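You operate a simulated robot arm through the tools that you are given. There is no shell and no other tool.

You are at the controls of a simulated robot arm. One attempt, no reset.

TASK
Plug the sink, pump in soap twice, run hot to the HOT LINE, then cold to the FILL LINE.
Fine: the sink display ends at 41 to 50 C; both taps shut; keep clear of the hot stream. Spill a teaspoon at most, drop nothing, leave nothing switched on.
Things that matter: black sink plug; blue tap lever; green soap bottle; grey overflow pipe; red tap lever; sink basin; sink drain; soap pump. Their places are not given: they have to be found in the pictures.

It is judged by the outcome, as a careful person would: the job done as asked, and still so three seconds after it is handed in. It fails if anything else is knocked over, pushed out of place, dropped, spilled or broken.

THE ROBOT
A 6-joint arm with a two-finger gripper, fixed in place. Base frame: the origin is on the floor under the middle of its stand, x ahead of it, y to its left, z up. Lengths are in mm, angles in rad, forces in N, time in s.
It reaches about 1572 mm from its shoulder. Its first joint turns from -2.897 to 2.897 rad. Payload 2.45 kg.
The tool frame sits at the grasp point between the pads (the TCP): z along the fingers, y along the line on which they close. The tips reach 20 mm beyond it. The gripper opens to 140 mm; its body begins 168 mm behind the TCP.
Orientation is told as [roll, pitch, yaw] about the base's x, y, z axes, in that order, counted from this pose: with the fingers straight down and closing along the base's y, the tool's x points along the base's -x, its y along +y and its z along -z.

THE INTERFACE
- The arm moves only by the tool jog_arm. Its argument "commands" is a list that holds one entry, the list of rows, each a list of 7 numbers: the turn, a rotation vector about the base's x, y, z in rad, then the shift along the base's x, y, z in mm, then the gripper command, from -1 (shut) to 1 (fully open), values between in proportion. In form: [[[ax, ay, az, x, y, z, jaw], ...]]. A call has 1 to 20 rows; each row shifts and turns the commanded pose from where the row before left it. Each row takes 0.2 s and may step no farther than 50 mm and 0.15 rad from the row before; otherwise, or with a gripper value out of range, the whole call is refused. Where a pose cannot be reached the arm comes as near as it can. A force on the tool above 90 N (or 10 N above the force at the start of the call, whichever is more), or a blocked arm, ends the call early, and 0.2 s more pass. The fingers move at their own pace (about 45 mm/s each) and stop on an object; they squeeze with about 33 N. The grip force told is the motor's: it shows also when the fingers shut on nothing. Time passes only in rows, and 0.2 s behind the last, so rows that do not move let the fingers close. The reply holds the time, the measured pose of the TCP, the force on the tool along the base axes, the opening and the grip force, in the units named above and with some noise, with the torque about the TCP (base axes, N m) and any sound that the robot's microphone picked up.
- Cameras (640 x 400 px; columns grow to the right, rows downward): "scene" is fixed at [50.9, 499.6, 1804.9]; the picture's right is [-0.56, -0.83, 0.00], its down [-0.55, 0.37, -0.75] and it looks along [0.63, -0.42, -0.66] (base axes); focal length 336 px, centre (320, 200). "wrist" rides on the gripper at [78, 11, -209] in the tool frame; the picture's right is [-0.14, 0.99, 0.00], its down [-0.92, -0.13, -0.37] and it looks along [-0.37, -0.05, 0.93] (tool axes); focal length 280 px, centre (320, 200).
- snapshot(camera): a new picture of that camera. The clock stands still meanwhile.
- locate(camera, pixels): there is no depth. For up to 12 entries [column, row, z] of the newest picture of that camera ("zoom" is the newest enlarged one), the place [x, y] in the base frame at which the ray of that pixel passes the height z, good to about 2 mm. The clock stands still meanwhile.
- inspect(camera, box): a new picture of the part [left, top, right, bottom] of that camera's present view, enlarged. The clock stands still meanwhile.
- finish_job(): hands the job in; it is judged then, once.

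Unless the task says otherwise, let go and move clear before handing in.

The tools are called after "Request:" as a command line: name --argument value ..., lists and objects as JSON in quotes. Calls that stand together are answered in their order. jog_arm: Moves the arm, as the interface text tells. Its arguments: {"type":"object","properties":{"commands":{"type":"array"}},"required":["commands"]} The other tools are called the same way: snapshot (camera) takes a picture; locate (camera, pixels) gives the place at which the rays of pixels pass given heights; inspect (camera, box) takes an enlarged picture of a part of a camera's view; finish_job () hands the job in.

At the start:

```text
time: 0.0
eef_pos: [563.0, 55.9, 1440.3]
tool_rot: [0.004, -0.001, 0.0]
contact_force: [0.2, 0.1, 0.3]
ft_torque: [-0.03, 0.0, 0.02]
width: 140.0
grasp_force: 0.1
```

scene: 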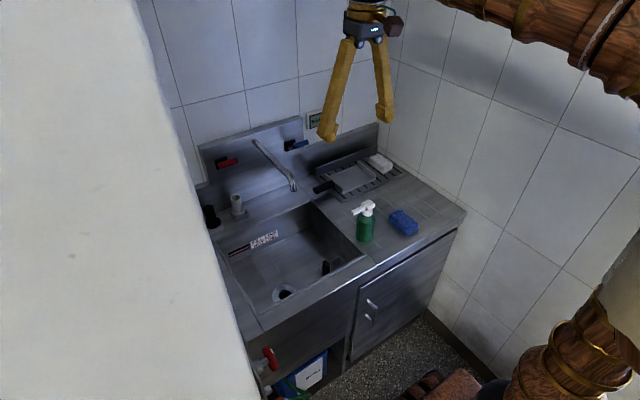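
wrist: 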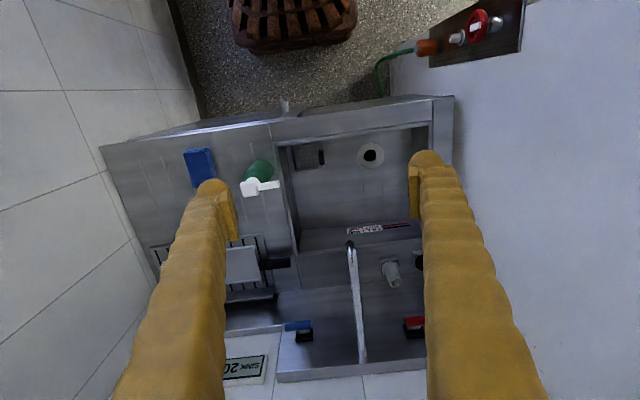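

The scene view shows the sink (about px 290,260), red lever (228,160), blue lever (297,145), green bottle (365,220), and a black object at (210,215). I will look closer at each before moving.

Request:
inspect --camera "scene" --box '[180, 100, 340, 200]'

Request:
inspect --camera "scene" --box '[190, 180, 350, 320]'

Request:
inspect --camera "wrist" --box '[260, 120, 460, 260]'

Request:
inspect --camera "wrist" --box '[200, 230, 440, 400]'

Request:
inspect --camera "scene" --box '[300, 130, 460, 260]'

```text
4.00 times, centred on (260, 150) of scene
```

zoom: 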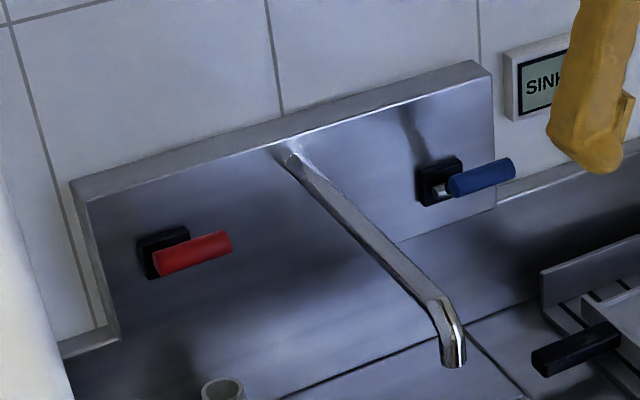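

```text
2.86 times, centred on (270, 250) of scene
```

zoom: 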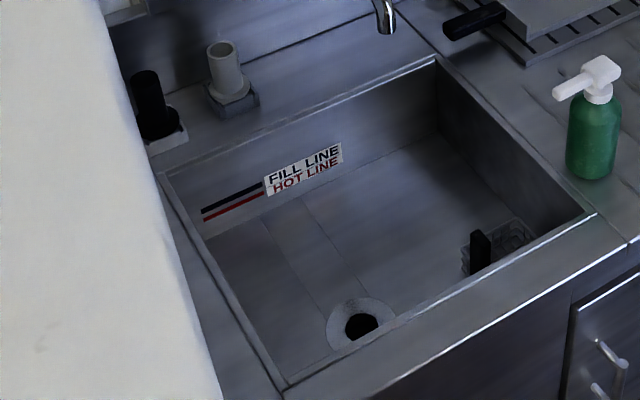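

```text
2.86 times, centred on (360, 190) of wrist
```

zoom: 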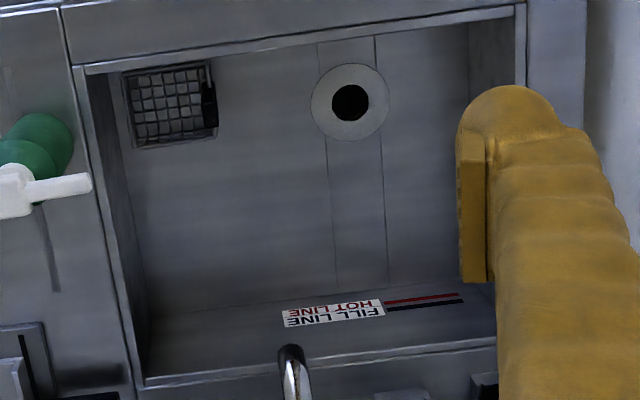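

```text
2.35 times, centred on (320, 315) of wrist
```

zoom: 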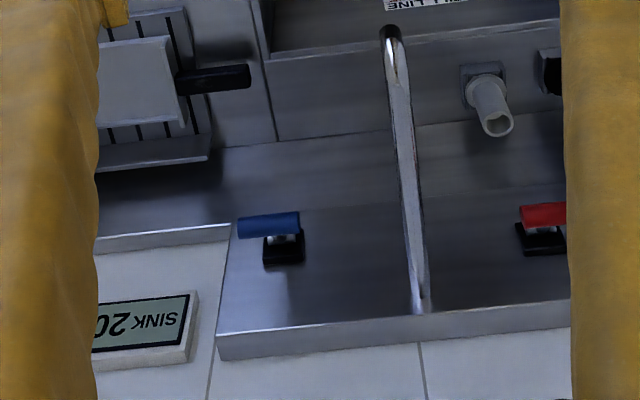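

```text
3.08 times, centred on (380, 195) of scene
```

zoom: 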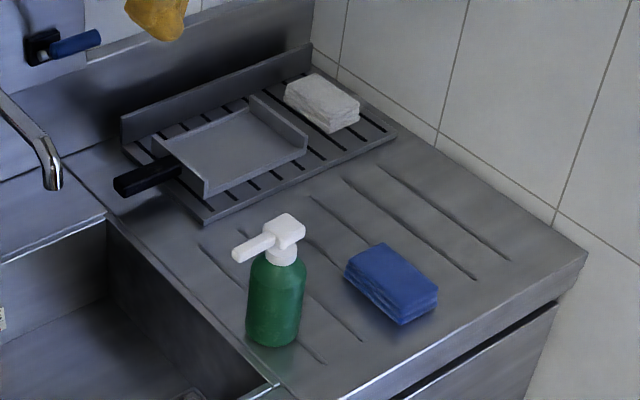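

Several candidates need triangulating: drain (scene 285,294 / wrist 370,154), black upright (scene 210,214), bottle and levers. I'll locate pixels in both cameras at different heights.

Request:
snapshot --camera "scene"

Request:
snapshot --camera "wrist"

Request:
locate --camera "scene" --pixels '[[285, 294, 600], [285, 294, 800], [365, 240, 800], [365, 240, 1000], [367, 205, 900], [367, 205, 1100], [318, 200, 800], [318, 200, 1000], [294, 190, 900], [294, 190, 1100]]'

Request:
locate --camera "wrist" --pixels '[[370, 154, 600], [370, 154, 800], [254, 187, 900], [254, 187, 1100], [299, 250, 800], [299, 250, 1000], [351, 243, 900], [351, 243, 1100]]'

```text
taken
```

scene: 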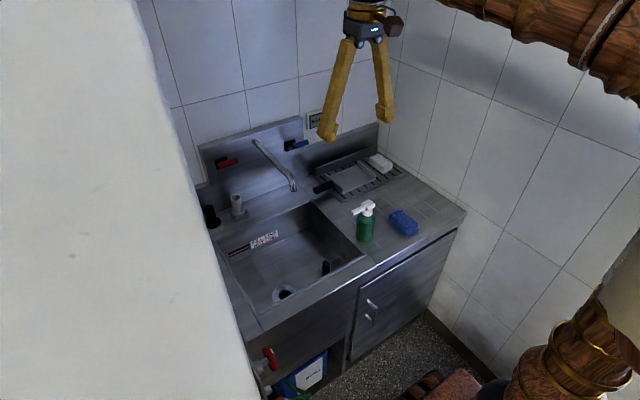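

```text
taken
```

wrist: 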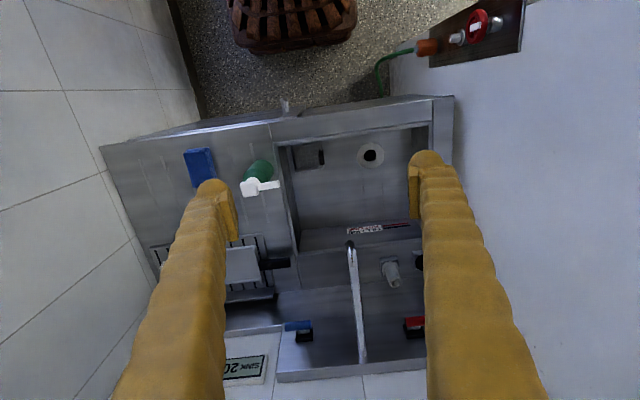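

```text
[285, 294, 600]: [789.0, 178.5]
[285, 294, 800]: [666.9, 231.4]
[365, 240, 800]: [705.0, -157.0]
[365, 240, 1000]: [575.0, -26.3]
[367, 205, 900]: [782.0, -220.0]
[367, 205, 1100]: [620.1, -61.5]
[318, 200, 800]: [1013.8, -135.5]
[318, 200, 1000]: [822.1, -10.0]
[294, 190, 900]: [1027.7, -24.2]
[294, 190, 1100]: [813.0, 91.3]
```

```text
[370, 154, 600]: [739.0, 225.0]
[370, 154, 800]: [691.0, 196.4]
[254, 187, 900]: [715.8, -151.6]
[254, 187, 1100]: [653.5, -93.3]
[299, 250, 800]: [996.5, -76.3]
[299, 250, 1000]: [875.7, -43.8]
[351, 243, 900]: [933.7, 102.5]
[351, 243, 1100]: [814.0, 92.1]
```

The spout tip triangulates to about (813, 92, 1100) and the pump head to about (674, -114, 1033), with the drain near (707, 210, 725). I'll zoom tighter on the black items and levers to identify them.

Request:
inspect --camera "scene" --box '[195, 185, 259, 235]'

Request:
inspect --camera "scene" --box '[262, 245, 342, 305]'

Request:
inspect --camera "wrist" --box '[290, 130, 390, 190]'

Request:
inspect --camera "wrist" --box '[370, 240, 434, 280]'

Request:
inspect --camera "scene" --box '[230, 330, 340, 400]'

```text
8.00 times, centred on (227, 210) of scene
```

zoom: 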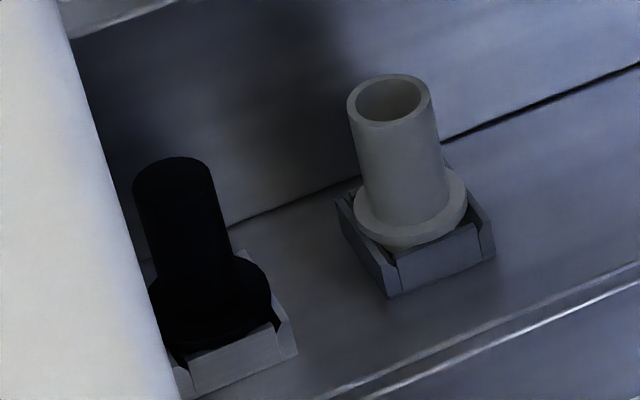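

```text
6.67 times, centred on (302, 275) of scene
```

zoom: 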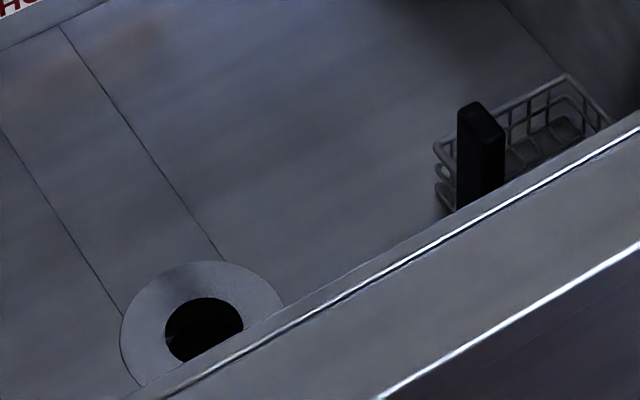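

```text
6.40 times, centred on (340, 160) of wrist
```

zoom: 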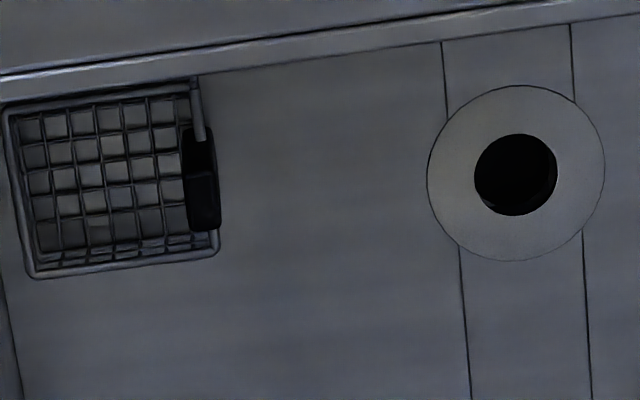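

```text
10.00 times, centred on (402, 260) of wrist
```

zoom: 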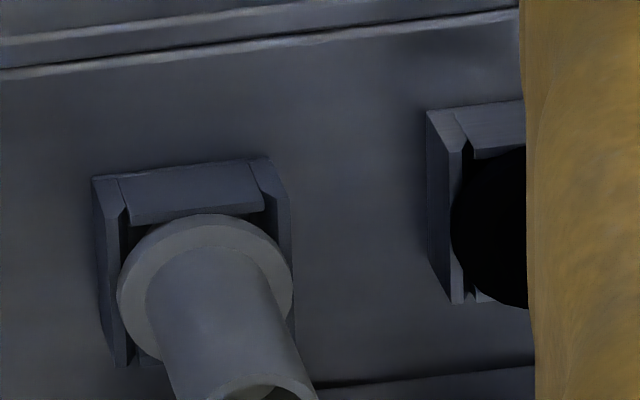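

```text
5.71 times, centred on (285, 365) of scene
```

zoom: 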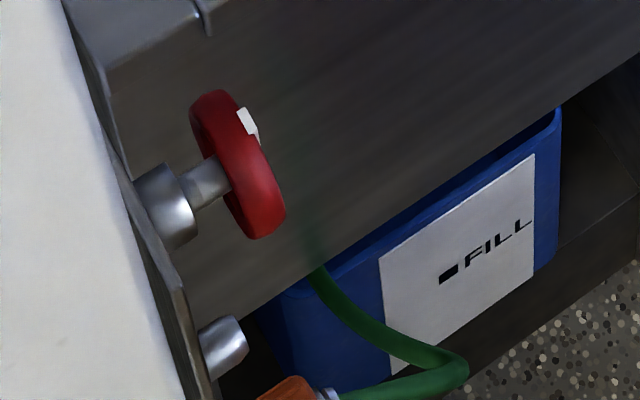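

The black upright on the pale U-shaped stand (scene 210,214) is the plug; the grey hollow one (scene 237,205) is the overflow pipe, a decoy. I'll triangulate these and the levers.

Request:
locate --camera "scene" --pixels '[[208.8, 206.3, 900], [208.8, 206.3, 1000], [213.9, 223, 850], [213.9, 223, 950], [235.8, 197.5, 900], [235.8, 197.5, 1000], [238.5, 211.3, 850], [238.5, 211.3, 950], [228, 162, 1000], [228, 162, 1200], [300, 144.5, 1000], [300, 144.5, 1200]]'

Request:
locate --camera "wrist" --pixels '[[422.5, 263.5, 850], [422.5, 263.5, 950], [390.5, 269, 850], [390.5, 269, 950], [396, 281, 900], [396, 281, 1000], [414, 320.5, 1000], [414, 320.5, 1200], [298, 325, 1000], [298, 325, 1200]]'

```text
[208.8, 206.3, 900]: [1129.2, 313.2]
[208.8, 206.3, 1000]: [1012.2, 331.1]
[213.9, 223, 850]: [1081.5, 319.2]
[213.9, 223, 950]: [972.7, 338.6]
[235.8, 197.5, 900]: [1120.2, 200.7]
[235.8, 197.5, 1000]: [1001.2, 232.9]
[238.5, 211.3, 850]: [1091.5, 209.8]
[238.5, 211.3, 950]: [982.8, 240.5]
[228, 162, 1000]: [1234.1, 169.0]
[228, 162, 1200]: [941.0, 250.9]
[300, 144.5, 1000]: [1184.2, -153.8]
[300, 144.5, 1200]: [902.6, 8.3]
```

```text
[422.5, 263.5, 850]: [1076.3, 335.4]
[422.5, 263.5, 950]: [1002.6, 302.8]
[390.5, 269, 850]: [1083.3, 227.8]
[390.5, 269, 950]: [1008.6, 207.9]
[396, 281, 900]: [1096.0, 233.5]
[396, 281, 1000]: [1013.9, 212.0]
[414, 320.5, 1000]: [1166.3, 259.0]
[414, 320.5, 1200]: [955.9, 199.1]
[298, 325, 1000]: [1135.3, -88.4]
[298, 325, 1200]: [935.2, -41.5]
```

Plug flange comes out near (1060, 324, 870), overflow pipe (1050, 220), red lever (1010, 222, 1150), blue lever (1017, -60, 1117). I'll move closer at a safe height for a better wrist view.

Request:
jog_arm --commands '[[[0, 0, 0, 41, 20, -12, 1], [0, 0, 0, 41, 20, -12, 1], [0, 0, 0, 41, 20, -12, 1], [0, 0, 0, 41, 20, -12, 1], [0, 0, 0, 41, 20, -12, 1], [0, 0, 0, 41, 20, -12, 1], [0, 0, 0, 41, 20, -12, 1], [0, 0, 0, 0, 0, 0, 1]]]'

Request:
snapshot --camera "wrist"

Request:
snapshot --camera "scene"

```text
time: 1.8
eef_pos: [849.6, 196.8, 1357.3]
tool_rot: [0.004, -0.003, 0.0]
contact_force: [0.0, 0.7, 0.2]
ft_torque: [-0.03, 0.0, -0.01]
width: 140.0
grasp_force: 0.1
```

```text
taken
```

wrist: 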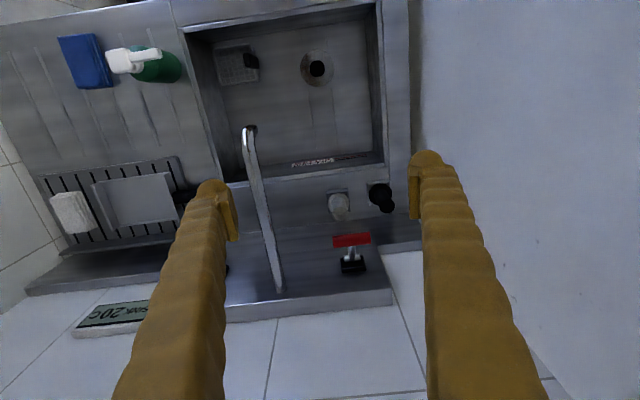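

```text
taken
```

scene: 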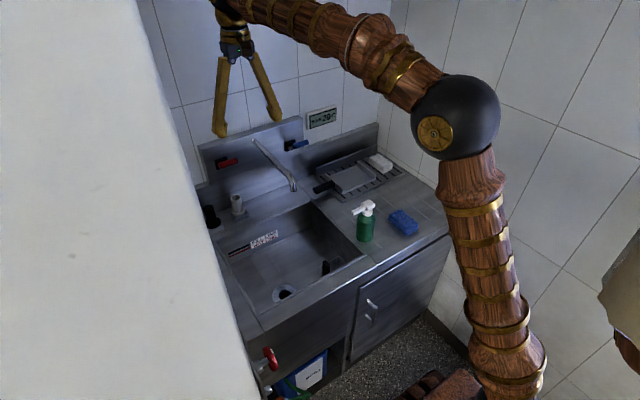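

The wrist view now shows the plug (382,197), overflow pipe (339,205) and red lever (352,240) together. I'll enlarge these.

Request:
inspect --camera "wrist" --box '[310, 170, 420, 240]'

Request:
inspect --camera "wrist" --box '[220, 220, 420, 320]'

Request:
inspect --camera "wrist" --box '[190, 20, 400, 190]'

Request:
inspect --camera "wrist" --box '[40, 20, 200, 120]'

Request:
inspect --camera "scene" --box '[250, 100, 350, 170]'

```text
5.71 times, centred on (365, 205) of wrist
```

zoom: 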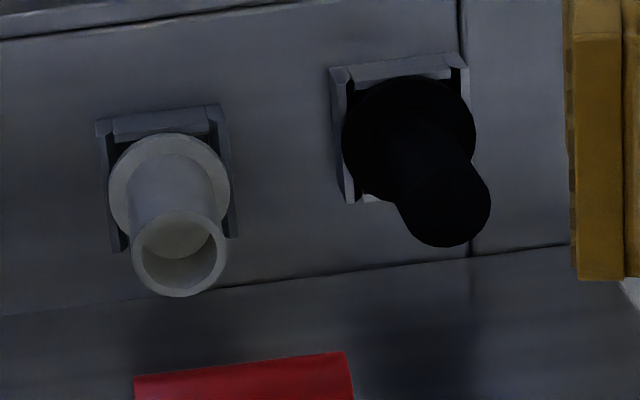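

```text
3.20 times, centred on (320, 270) of wrist
```

zoom: 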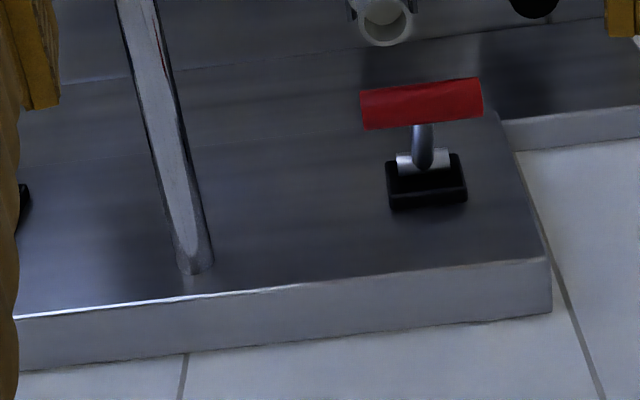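

```text
2.35 times, centred on (295, 105) of wrist
```

zoom: 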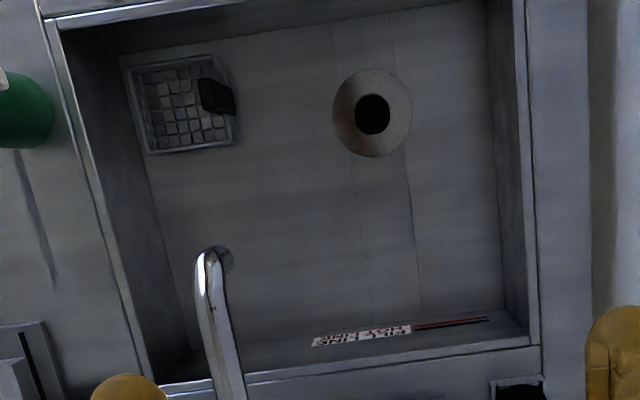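

```text
4.00 times, centred on (120, 70) of wrist
```

zoom: 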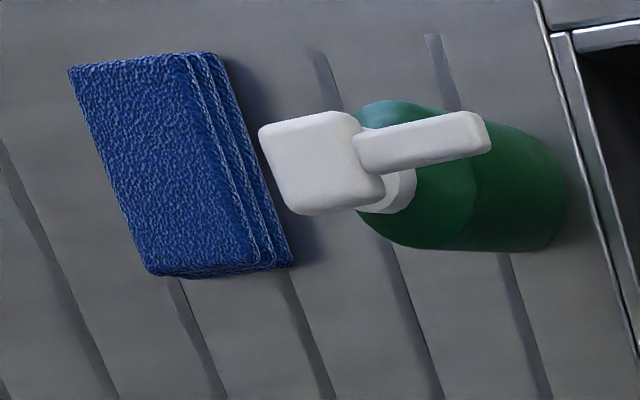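

```text
5.71 times, centred on (300, 135) of scene
```

zoom: 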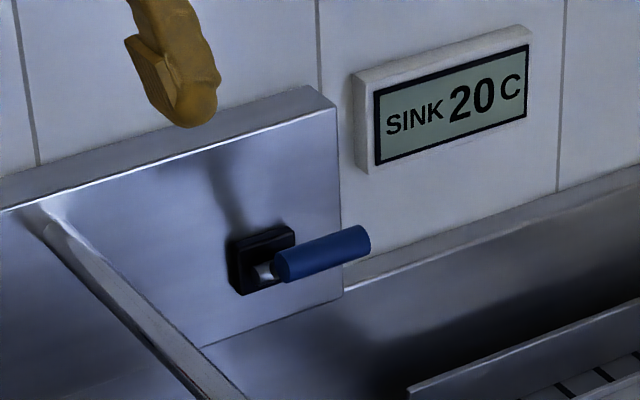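

I can see each tap is a hinged T-bar: a black block on the panel, a stem coming forward, and the red bar (wrist 333–371, 240) across it. I'll triangulate accurately with this closer view.

Request:
locate --camera "wrist" --pixels '[[388.1, 206.4, 900], [388.1, 206.4, 1000], [380.6, 194.5, 850], [380.6, 194.5, 950], [338.7, 203.2, 850], [338.7, 203.2, 950], [340.5, 214.5, 900], [340.5, 214.5, 1000], [317.1, 68.4, 650], [317.1, 68.4, 750], [351.6, 240, 1050], [351.6, 240, 1150]]'

Request:
locate --camera "wrist" --pixels '[[333.1, 241.9, 1100], [370.6, 238.1, 1100], [353.4, 265.3, 1050], [353.4, 265.3, 1150], [391.3, 288.1, 1100], [391.3, 288.1, 1200], [120, 60, 950], [120, 60, 1050], [161.75, 53.25, 950], [161.75, 53.25, 1050], [165, 67.5, 850], [250, 131, 1100]]'

Request:
inspect --camera "scene" --box '[190, 110, 318, 190]'

```text
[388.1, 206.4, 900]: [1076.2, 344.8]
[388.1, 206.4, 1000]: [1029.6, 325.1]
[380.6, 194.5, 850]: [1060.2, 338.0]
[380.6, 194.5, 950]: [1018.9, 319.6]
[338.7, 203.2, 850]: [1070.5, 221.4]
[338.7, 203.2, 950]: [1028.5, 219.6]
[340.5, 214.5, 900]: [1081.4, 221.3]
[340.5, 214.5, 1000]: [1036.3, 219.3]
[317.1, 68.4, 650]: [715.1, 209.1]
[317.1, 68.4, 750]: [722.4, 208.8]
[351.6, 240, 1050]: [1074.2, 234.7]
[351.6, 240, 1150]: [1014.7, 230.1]
```

```text
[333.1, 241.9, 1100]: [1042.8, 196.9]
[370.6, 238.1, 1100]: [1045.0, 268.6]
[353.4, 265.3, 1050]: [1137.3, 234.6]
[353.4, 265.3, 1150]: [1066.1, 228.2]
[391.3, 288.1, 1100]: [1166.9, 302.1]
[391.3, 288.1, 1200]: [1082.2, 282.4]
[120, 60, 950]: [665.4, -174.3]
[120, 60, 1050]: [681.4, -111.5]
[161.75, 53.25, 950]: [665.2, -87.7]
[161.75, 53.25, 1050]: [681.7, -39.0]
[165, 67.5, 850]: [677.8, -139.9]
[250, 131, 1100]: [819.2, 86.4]
```

```text
5.00 times, centred on (254, 150) of scene
```

zoom: 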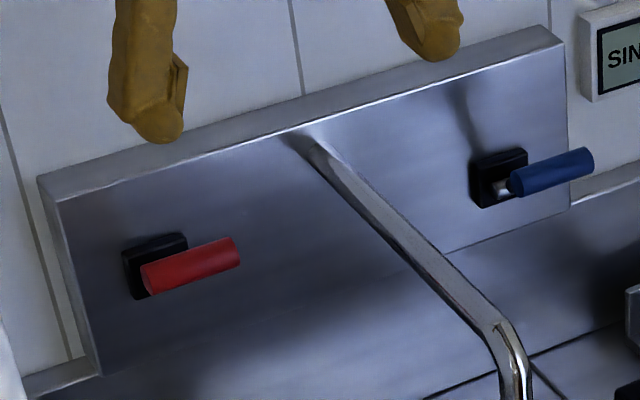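

The plug axis is about (1043, 329) with top z≈978, drain centre about (720, 209). I need the side wall, back panel and ledge positions to plan clearances.

Request:
locate --camera "wrist" --pixels '[[408, 60, 855], [408, 120, 855], [412, 120, 855], [391, 214.6, 855], [391, 214.6, 880], [385, 170, 855], [300, 180, 855], [378, 20, 855], [186, 30, 855], [220, 184, 855]]'

Request:
inspect --camera "wrist" --box '[370, 60, 450, 290]'

Request:
inspect --camera "scene" --box '[200, 0, 300, 140]'

Request:
locate --camera "scene" --pixels '[[202, 150.6, 1100], [202, 150.6, 1200], [303, 117, 1100], [303, 117, 1200], [200, 183, 855], [200, 183, 950]]'

```text
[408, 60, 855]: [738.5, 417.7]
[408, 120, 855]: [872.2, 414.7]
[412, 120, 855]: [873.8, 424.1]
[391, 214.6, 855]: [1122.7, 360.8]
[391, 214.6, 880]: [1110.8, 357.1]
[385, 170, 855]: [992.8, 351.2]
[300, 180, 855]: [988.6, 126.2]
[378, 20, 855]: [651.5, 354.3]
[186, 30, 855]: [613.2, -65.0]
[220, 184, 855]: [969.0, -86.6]
```

```text
1.74 times, centred on (410, 175) of wrist
```

zoom: 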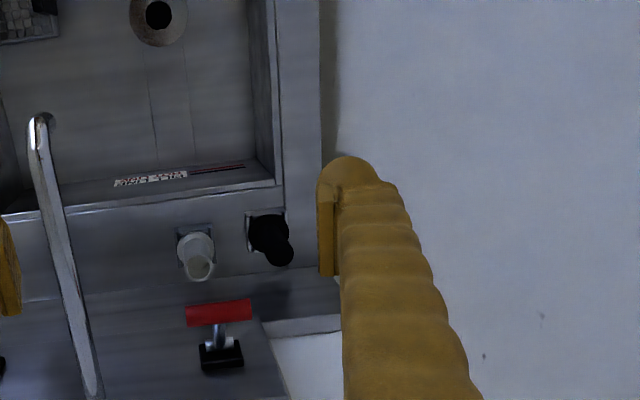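

```text
2.86 times, centred on (250, 70) of scene
```

zoom: 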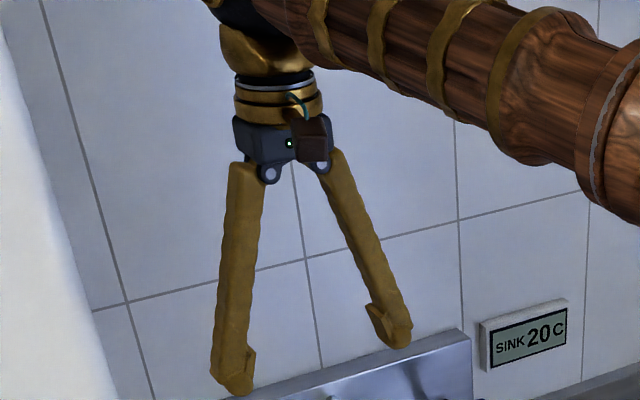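

```text
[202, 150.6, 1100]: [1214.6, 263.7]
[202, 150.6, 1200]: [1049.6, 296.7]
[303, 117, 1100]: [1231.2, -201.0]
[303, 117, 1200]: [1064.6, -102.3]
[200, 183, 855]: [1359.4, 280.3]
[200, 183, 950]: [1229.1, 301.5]
```

Wall face is near y≈420, so gripping the plug along y works if the tool leans back (tilt 0.5 rad) so its body stays away from the red bar. I'll tilt, half-close the jaws and take a closer look.

Request:
jog_arm --commands '[[[0, -0.125, 0, 0, 0, 0, 0], [0, -0.125, 0, 0, 0, 0, 0], [0, -0.125, 0, 0, 0, 0, 0], [0, -0.125, 0, 0, 0, 0, 0], [0, 0, 0, 10, 30, -30, 0], [0, 0, 0, 10, 30, -30, 0], [0, 0, 0, 10, 30, -30, 0], [0, 0, 0, 10, 30, -30, 0], [0, 0, 0, 0, 0, 0, 0]]]'

Request:
snapshot --camera "wrist"

Request:
snapshot --camera "scene"

```text
time: 3.8
eef_pos: [890.1, 317.4, 1236.7]
tool_rot: [0.004, -0.501, 0.001]
contact_force: [0.3, 0.6, 0.8]
ft_torque: [0.0, 0.0, -0.02]
width: 69.8
grasp_force: 0.0
```

```text
taken
```

wrist: 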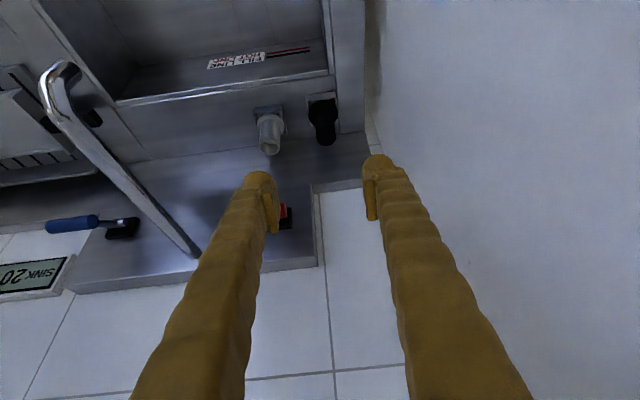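

```text
taken
```

scene: 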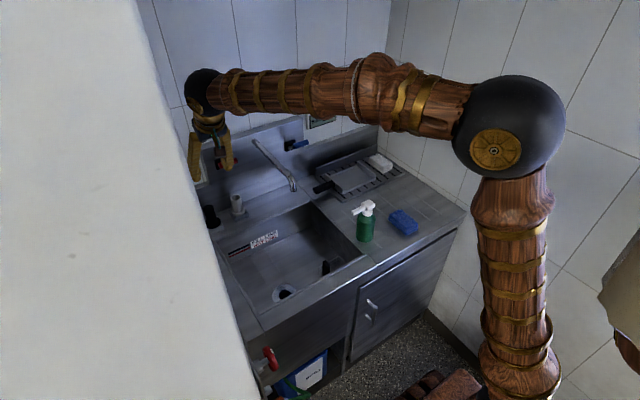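

Good view of the plug (323,122) and of the blue lever (72,223). I'll enlarge both and refine the plug position.

Request:
inspect --camera "wrist" --box '[240, 80, 368, 160]'

Request:
inspect --camera "wrist" --box '[20, 180, 180, 280]'

```text
5.00 times, centred on (304, 120) of wrist
```

zoom: 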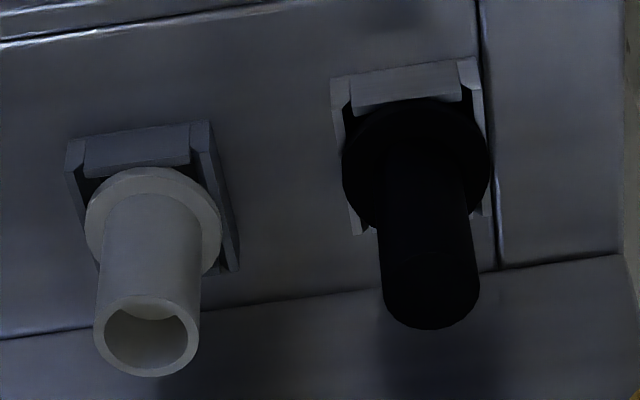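

```text
4.00 times, centred on (100, 230) of wrist
```

zoom: 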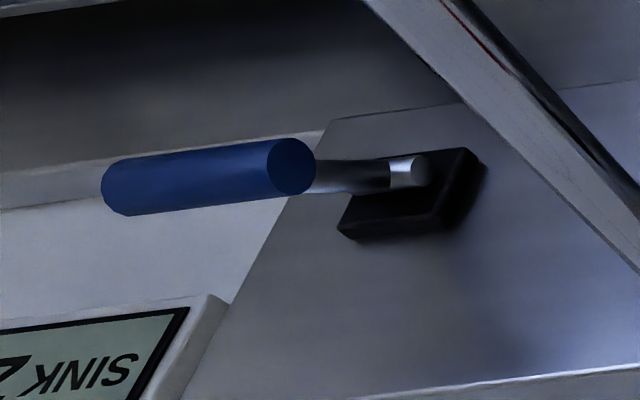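

Locating the plug handle top (326.2,136.2) and flange (323.2,113.4), plus the blue and pipe features, in this newer view.

Request:
locate --camera "wrist" --pixels '[[326.2, 136.2, 960], [326.2, 136.2, 980], [323.2, 113.4, 870], [323.2, 113.4, 890], [269.4, 147.2, 955], [270.6, 124.4, 883], [339.6, 100, 855], [76.5, 223.5, 1100], [76.5, 223.5, 1150], [122, 222.5, 1100], [122, 222.5, 1150], [320, 267, 1200]]'

```text
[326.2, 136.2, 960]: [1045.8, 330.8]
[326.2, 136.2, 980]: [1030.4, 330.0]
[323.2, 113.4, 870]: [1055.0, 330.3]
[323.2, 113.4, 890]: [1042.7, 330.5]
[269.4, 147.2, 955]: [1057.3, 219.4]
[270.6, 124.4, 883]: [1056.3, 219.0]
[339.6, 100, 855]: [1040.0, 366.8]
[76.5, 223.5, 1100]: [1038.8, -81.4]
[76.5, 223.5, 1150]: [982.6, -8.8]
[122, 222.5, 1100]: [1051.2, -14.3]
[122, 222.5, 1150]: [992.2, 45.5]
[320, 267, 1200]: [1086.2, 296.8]
```

The plug axis refines to about (1046, 331), flange at z≈885 and handle top z≈962. I'll go to the approach line and descend partway along the tool axis, then recheck.

Request:
jog_arm --commands '[[[0, 0, 0, 20, 5, -41, 0], [0, 0, 0, 20, 5, -41, 0], [0, 0, 0, 20, 5, -42, 0], [0, 0, 0, 19.2, 0, -35.1, 0], [0, 0, 0, 19.2, 0, -35.1, 0], [0, 0, 0, 0, 0, 0, 0]]]'

Request:
snapshot --camera "wrist"

Request:
inspect --camera "scene" --box '[170, 100, 290, 240]'

```text
time: 5.2
eef_pos: [989.9, 330.4, 1041.5]
tool_rot: [0.002, -0.501, 0.0]
contact_force: [0.2, -0.6, -0.9]
ft_torque: [0.0, 0.02, 0.0]
width: 69.8
grasp_force: 0.1
```

```text
taken
```

wrist: 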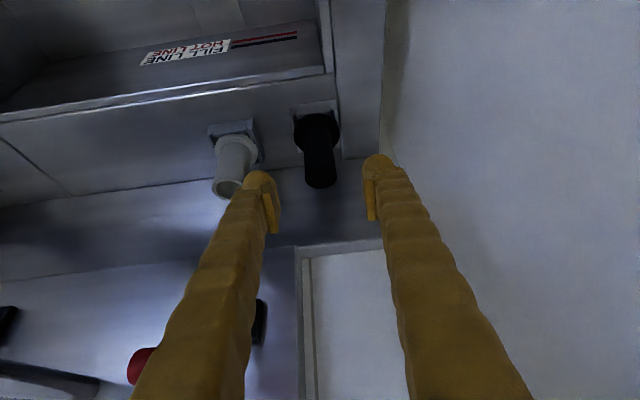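

```text
2.86 times, centred on (230, 170) of scene
```

zoom: 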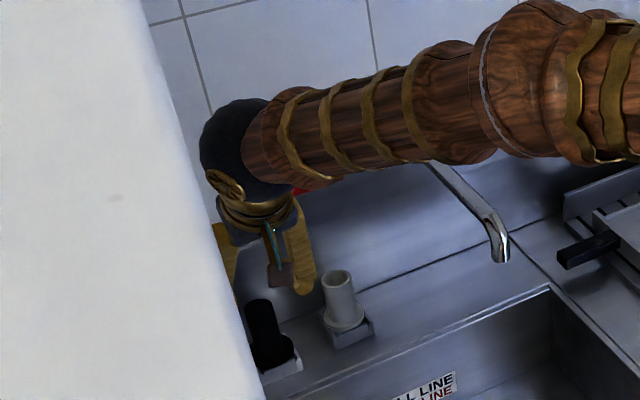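

The plug (320,150) is centred between the fingertips, but the scene zoom shows the forearm passing near the spout. I'll check how far above it the forearm is before going lower.

Request:
snapshot --camera "scene"

Request:
locate --camera "scene" --pixels '[[203.8, 154.3, 1200], [203.8, 154.3, 1300], [203.8, 154.3, 1400], [272, 157.8, 1200], [272, 157.8, 1300], [272, 157.8, 1400], [272, 140, 1300], [272, 140, 1400]]'

Request:
locate --camera "wrist" --pixels '[[320, 176, 955], [320, 176, 965], [317, 133, 885], [229, 190, 955]]'

```text
taken
```

scene: 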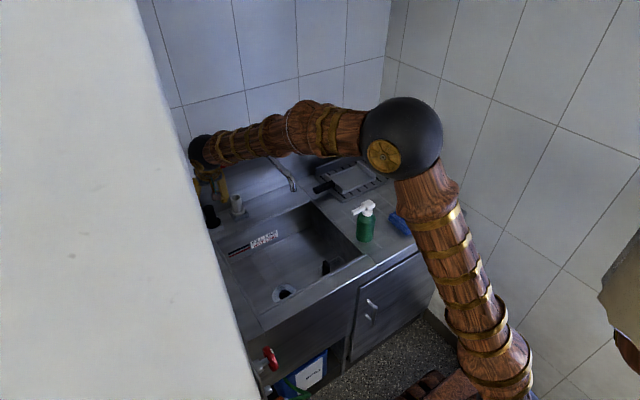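

```text
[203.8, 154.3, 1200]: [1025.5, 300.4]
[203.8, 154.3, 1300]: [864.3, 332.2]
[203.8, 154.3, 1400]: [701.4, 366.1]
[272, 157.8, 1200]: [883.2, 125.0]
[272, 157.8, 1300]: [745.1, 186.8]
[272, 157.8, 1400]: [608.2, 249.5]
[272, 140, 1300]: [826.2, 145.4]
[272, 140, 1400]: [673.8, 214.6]
```

```text
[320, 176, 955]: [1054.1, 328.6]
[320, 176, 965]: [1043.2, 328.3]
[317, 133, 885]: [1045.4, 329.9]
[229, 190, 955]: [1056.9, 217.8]
```

The forearm runs well clear of the spout (its wrist end is near (860, 332, 1300)), so it is only a visual overlap. Plug rechecks at (1046, 330); I'll descend the last 120 mm along the tool axis.

Request:
jog_arm --commands '[[[0, 0, 0, 19.2, -0.3, -35.1, 0], [0, 0, 0, 19.2, -0.3, -35.1, 0], [0, 0, 0, 19.2, 0, -35.1, 0], [0, 0, 0, 0, 0, 0, 0]]]'

Request:
snapshot --camera "wrist"

Request:
inspect --camera "scene" --box '[170, 130, 290, 240]'

```text
time: 6.2
eef_pos: [1047.6, 332.5, 936.8]
tool_rot: [0.002, -0.501, -0.001]
contact_force: [0.7, -1.2, -0.4]
ft_torque: [-0.01, -0.01, 0.01]
width: 69.7
grasp_force: 0.2
```

```text
taken
```

wrist: 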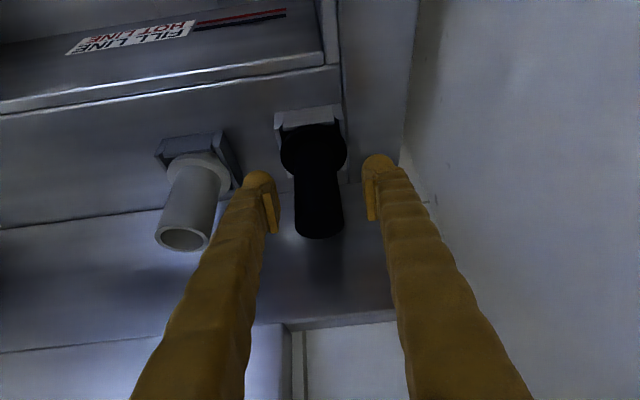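

```text
3.64 times, centred on (230, 185) of scene
```

zoom: 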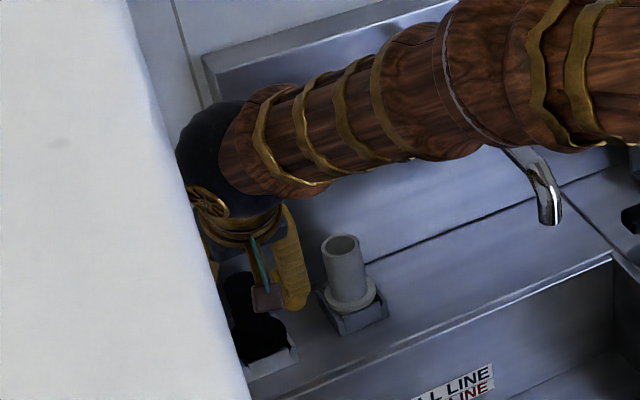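

The handle (295–343, 150–238) sits centred between the pads, so I'll close the gripper.

Request:
jog_arm --commands '[[[0, 0, 0, 0, 0, 0, -1], [0, 0, 0, 0, 0, 0, -1], [0, 0, 0, 0, 0, 0, -1], [0, 0, 0, 0, 0, 0, -1], [0, 0, 0, 0, 0, 0, -1], [0, 0, 0, 0, 0, 0, -1]]]'

Request:
snapshot --camera "wrist"

```text
time: 7.6
eef_pos: [1047.0, 332.2, 937.4]
tool_rot: [0.001, -0.501, -0.001]
contact_force: [0.6, -3.1, -0.7]
ft_torque: [-0.2, -0.03, -0.01]
width: 34.2
grasp_force: 33.2
```

```text
taken
```

wrist: 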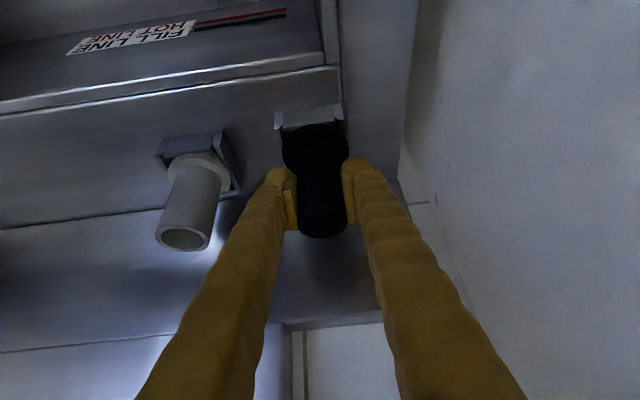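

Plug is gripped (width 34.2, 33 N). I'll lift it straight up 50 mm out of its stand and check.

Request:
jog_arm --commands '[[[0, 0, 0, 0, 0, 10, -1], [0, 0, 0, 0, 0, 10, -1], [0, 0, 0, 0, 0, 15, -1], [0, 0, 0, 0, 0, 15, -1], [0, 0, 0, 0, 0, 0, -1]]]'

Request:
snapshot --camera "wrist"

Request:
inspect --camera "scene" --box '[170, 130, 290, 240]'

```text
time: 8.8
eef_pos: [1046.5, 331.6, 988.6]
tool_rot: [0.001, -0.501, 0.0]
contact_force: [0.6, -0.3, -0.4]
ft_torque: [0.0, -0.03, 0.03]
width: 34.3
grasp_force: 32.9
```

```text
taken
```

wrist: 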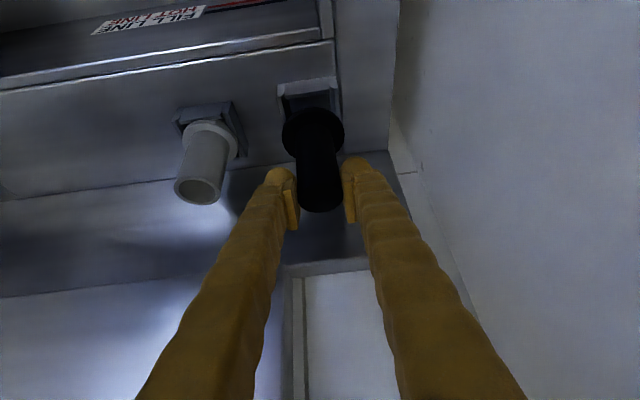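

```text
3.64 times, centred on (230, 185) of scene
```

zoom: 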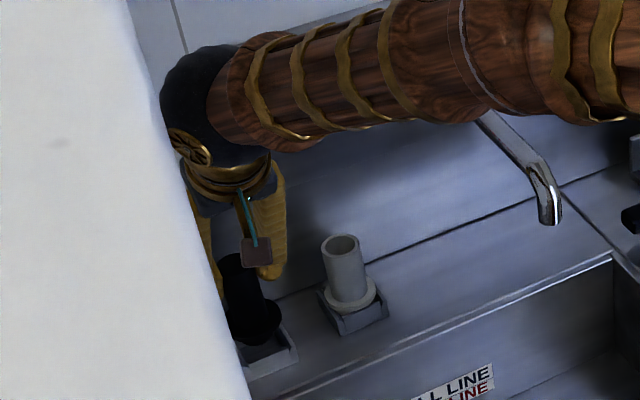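

Comparing pictures, the handle's end moved from row 238 to 212, so the plug may have slipped in the grip or tilted. I'll look closer before lifting more.

Request:
inspect --camera "wrist" --box '[240, 60, 400, 240]'

Request:
inspect --camera "scene" --box '[200, 180, 260, 230]'

```text
2.22 times, centred on (320, 150) of wrist
```

zoom: 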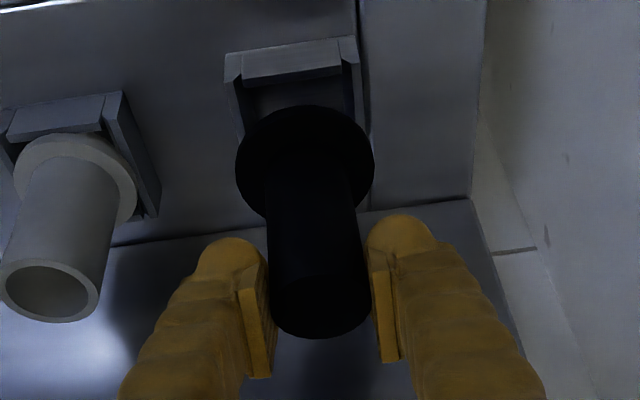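

```text
8.00 times, centred on (230, 205) of scene
```

zoom: 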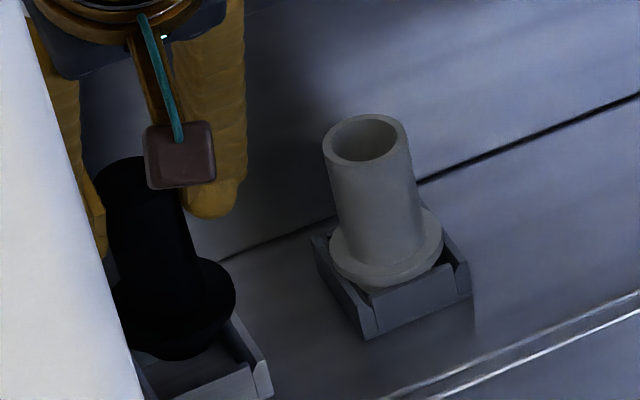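

The plug is up out of the stand but sits lower in the grip than before. I'll hold still for a second to see whether it is still creeping.

Request:
jog_arm --commands '[[[0, 0, 0, 0, 0, 0, -1], [0, 0, 0, 0, 0, 0, -1], [0, 0, 0, 0, 0, 0, -1], [0, 0, 0, 0, 0, 0, -1], [0, 0, 0, 0, 0, 0, -1]]]'

Request:
inspect --camera "wrist" --box '[240, 60, 400, 240]'

Request:
inspect --camera "scene" --box '[200, 180, 260, 230]'

```text
time: 10.0
eef_pos: [1046.2, 332.1, 988.6]
tool_rot: [0.003, -0.5, 0.0]
contact_force: [0.1, 0.8, -1.3]
ft_torque: [0.02, 0.01, 0.02]
width: 34.2
grasp_force: 33.1
```

```text
2.22 times, centred on (320, 150) of wrist
```

zoom: 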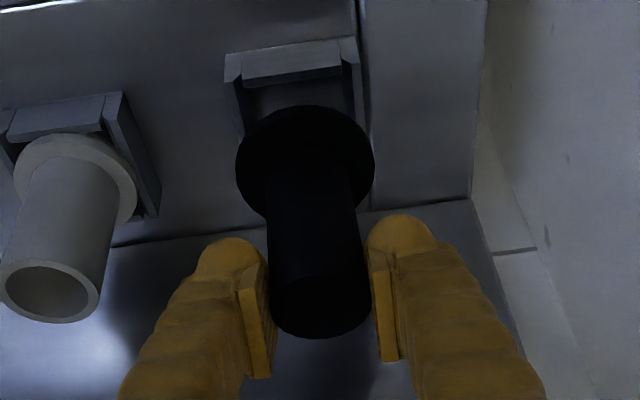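

```text
8.00 times, centred on (230, 205) of scene
```

zoom: 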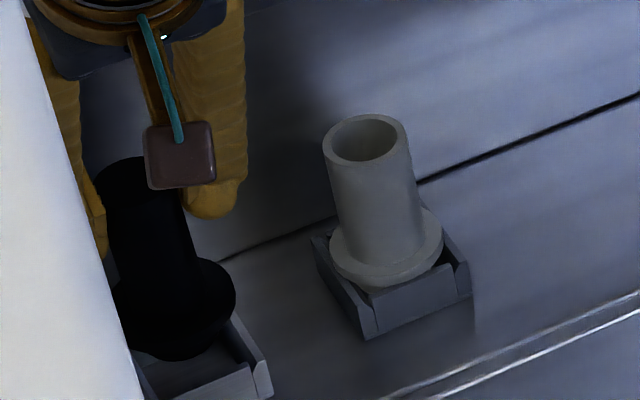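

The plug is not creeping, hangs vertically and is held firmly; its flange is about 77 mm below the TCP. I'll raise it a bit more and carry it slowly to above the drain at (720, 209).

Request:
jog_arm --commands '[[[0, 0, 0, 0, 0, 10, -1], [0, 0, 0, 0, 0, 12, -1], [0, 0, 0, 0, 0, 10, -1], [0, 0, 0, -10, -4, 0, -1], [0, 0, 0, -20, -8, 0, -1], [0, 0, 0, -25, -10, 0, -1], [0, 0, 0, -25, -10, 0, -1], [0, 0, 0, -25, -10, 0, -1], [0, 0, 0, -25, -10, 0, -1], [0, 0, 0, -25, -10, 0, -1], [0, 0, 0, -25, -10, 0, -1], [0, 0, 0, -25, -10, 0, -1], [0, 0, 0, -25, -10, 0, -1], [0, 0, 0, -25, -10, 0, -1], [0, 0, 0, -25, -8, 0, -1], [0, 0, 0, -20, -5, 0, -1], [0, 0, 0, -16, 0, 0, -1], [0, 0, 0, -10, 0, 0, -1], [0, 0, 0, 0, 0, 0, -1]]]'

Request:
snapshot --camera "wrist"

Request:
snapshot --camera "scene"

```text
time: 14.0
eef_pos: [719.4, 213.6, 1018.5]
tool_rot: [0.003, -0.501, -0.001]
contact_force: [-0.6, -0.1, -2.0]
ft_torque: [0.01, 0.02, -0.03]
width: 34.3
grasp_force: 32.9
```

```text
taken
```

wrist: 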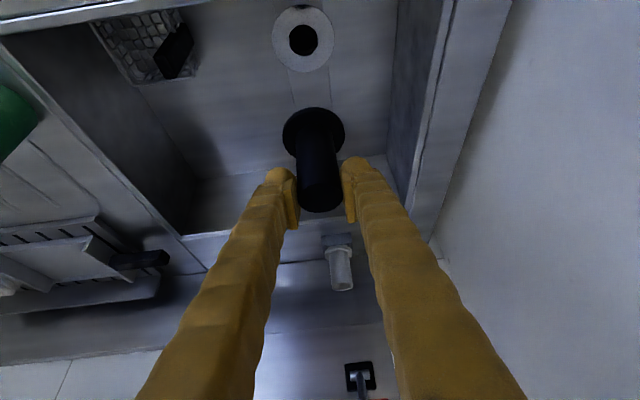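

```text
taken
```

scene: 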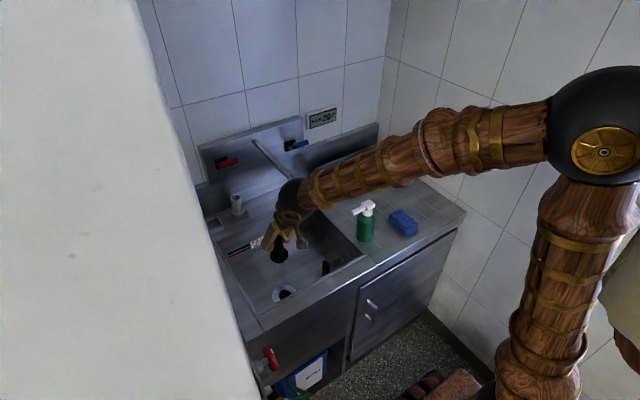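

The plug (315,150) rode along unchanged in the grip and the drain is clearly visible at (303,40). I'll measure the drain centre precisely from here.

Request:
inspect --camera "wrist" --box '[255, 0, 351, 80]'

Request:
inspect --camera "scene" --box '[250, 220, 330, 310]'

Request:
locate --camera "wrist" --pixels '[[303.5, 40, 700], [303.5, 40, 715], [303.5, 40, 730], [316, 130, 941], [320, 195, 1020]]'

```text
5.00 times, centred on (303, 40) of wrist
```

zoom: 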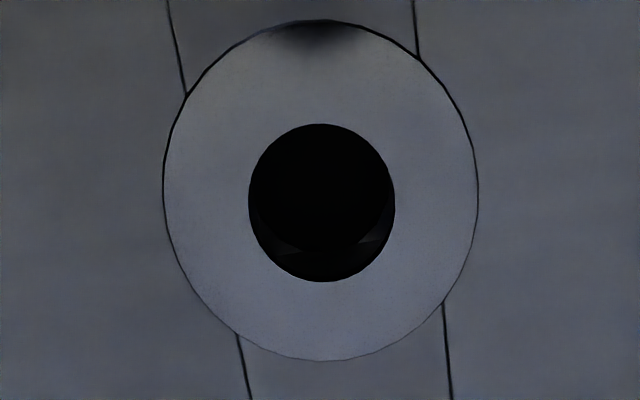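

```text
4.44 times, centred on (290, 265) of scene
```

zoom: 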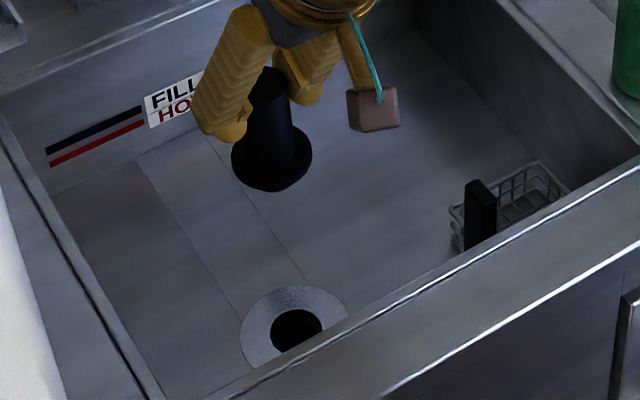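

```text
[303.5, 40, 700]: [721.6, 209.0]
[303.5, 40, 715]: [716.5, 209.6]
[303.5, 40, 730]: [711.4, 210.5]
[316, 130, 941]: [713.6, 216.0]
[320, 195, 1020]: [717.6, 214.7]
```

The drain ring dishes down to a hole about 43 mm wide centred near (719, 209). I'll measure the plug axis in the same picture to get the offset.

Request:
inspect --camera "wrist" --box '[270, 90, 366, 220]'

Request:
locate --camera "wrist" --pixels '[[313.2, 132, 935], [313.2, 132, 941], [313.2, 132, 947], [320, 196.4, 1015], [320, 196.4, 1020], [303.4, 40.6, 710], [303.2, 38, 720]]'

```text
3.08 times, centred on (318, 155) of wrist
```

zoom: 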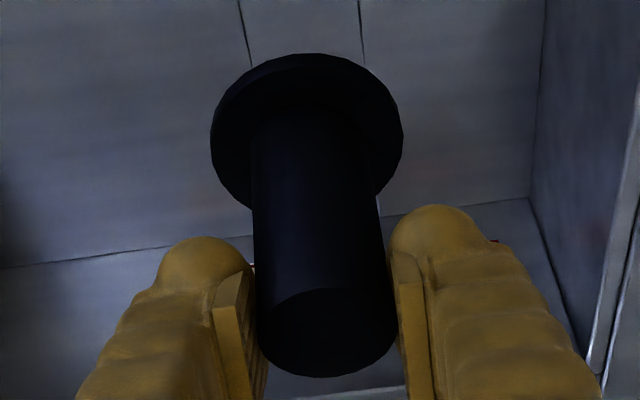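

```text
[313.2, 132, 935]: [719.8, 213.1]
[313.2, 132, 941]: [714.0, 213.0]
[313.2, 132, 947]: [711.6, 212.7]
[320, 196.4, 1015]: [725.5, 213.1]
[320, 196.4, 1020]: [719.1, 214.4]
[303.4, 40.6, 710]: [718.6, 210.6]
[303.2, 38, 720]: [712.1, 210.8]
```

The drain centre is about (718.7, 209.5) and flat at z≈716; the plug axis is about 4 mm too far to +y. I'll shift −4 mm in y and lower to about 20 mm above the drain, then recheck.

Request:
jog_arm --commands '[[[0, 0, 0, 0, -4, 0, -1], [0, 0, 0, 0, 0, -15, -1], [0, 0, 0, 0, 0, -25, -1], [0, 0, 0, 0, 0, -25, -1], [0, 0, 0, 0, 0, -25, -1], [0, 0, 0, 0, 0, -25, -1], [0, 0, 0, 0, 0, -25, -1], [0, 0, 0, 0, 0, -15, -1], [0, 0, 0, 0, 0, -5, -1], [0, 0, 0, 0, 0, 0, -1]]]'

Request:
snapshot --camera "wrist"

Request:
inspect --camera "scene" --box '[250, 250, 330, 310]'

Request:
inspect --camera "wrist" --box '[255, 40, 383, 120]'

```text
time: 16.2
eef_pos: [721.1, 211.1, 858.9]
tool_rot: [0.004, -0.5, 0.001]
contact_force: [-0.1, -0.7, -1.0]
ft_torque: [-0.03, 0.02, 0.01]
width: 34.2
grasp_force: 33.3
```

```text
taken
```

wrist: 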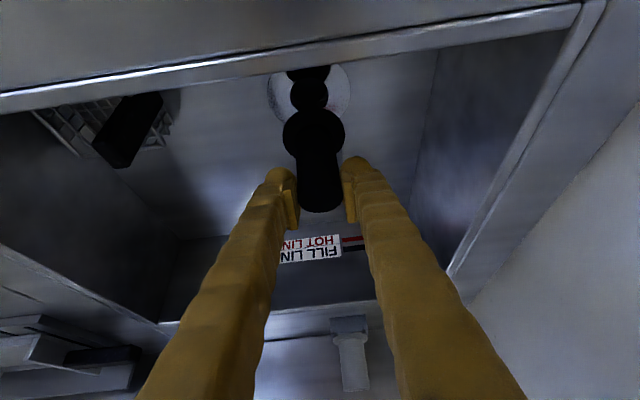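

```text
6.67 times, centred on (290, 280) of scene
```

zoom: 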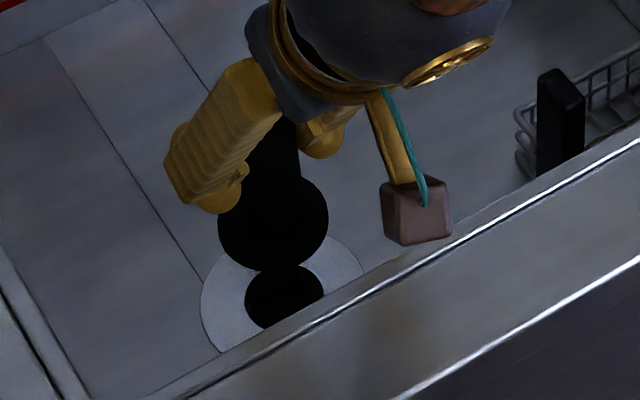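

```text
5.00 times, centred on (319, 80) of wrist
```

zoom: 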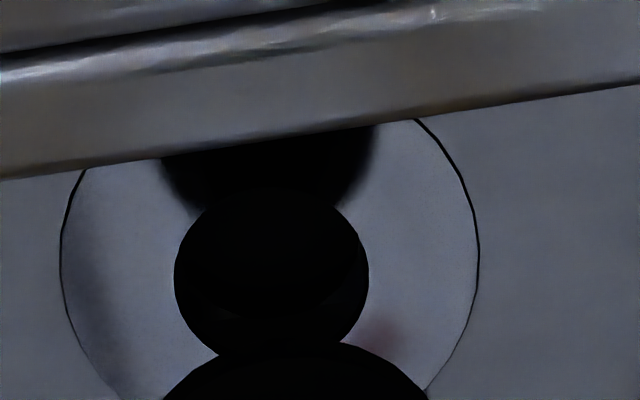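

From here the hole (309,94) is still about 1–2 mm to −y of the plug axis. I'll compare flange and hole positions through the scene camera as well.

Request:
locate --camera "scene" --pixels '[[282.95, 283.3, 775], [282.95, 283.3, 782], [282.95, 283.3, 790], [284.6, 294.4, 705], [284.6, 294.4, 715], [284.6, 294.4, 725]]'

Request:
locate --camera "wrist" --pixels '[[309.2, 94.7, 705], [309.2, 94.7, 715], [309.2, 94.7, 725], [313.8, 134.5, 775], [313.8, 134.5, 782], [313.8, 134.5, 790], [320.6, 198.2, 855], [320.6, 198.2, 860], [320.6, 198.2, 865]]'

Request:
inspect --camera "scene" --box '[268, 268, 308, 303]'

```text
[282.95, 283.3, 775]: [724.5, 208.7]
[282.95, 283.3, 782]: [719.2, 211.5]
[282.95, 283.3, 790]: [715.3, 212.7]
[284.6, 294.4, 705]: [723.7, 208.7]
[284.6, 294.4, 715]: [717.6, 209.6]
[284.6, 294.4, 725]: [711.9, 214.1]
```

```text
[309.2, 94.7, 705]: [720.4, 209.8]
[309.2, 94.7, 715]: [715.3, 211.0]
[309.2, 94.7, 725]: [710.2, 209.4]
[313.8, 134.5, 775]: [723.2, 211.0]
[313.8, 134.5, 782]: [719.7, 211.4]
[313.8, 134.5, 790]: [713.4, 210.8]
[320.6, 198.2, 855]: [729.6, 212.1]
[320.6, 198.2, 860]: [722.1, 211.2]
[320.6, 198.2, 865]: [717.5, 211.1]
```

```text
11.43 times, centred on (288, 286) of scene
```

zoom: 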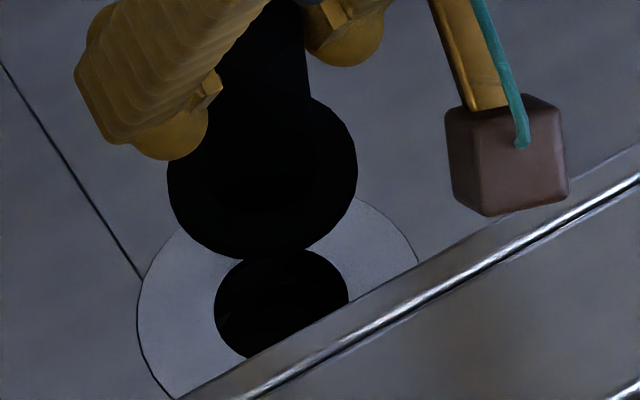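

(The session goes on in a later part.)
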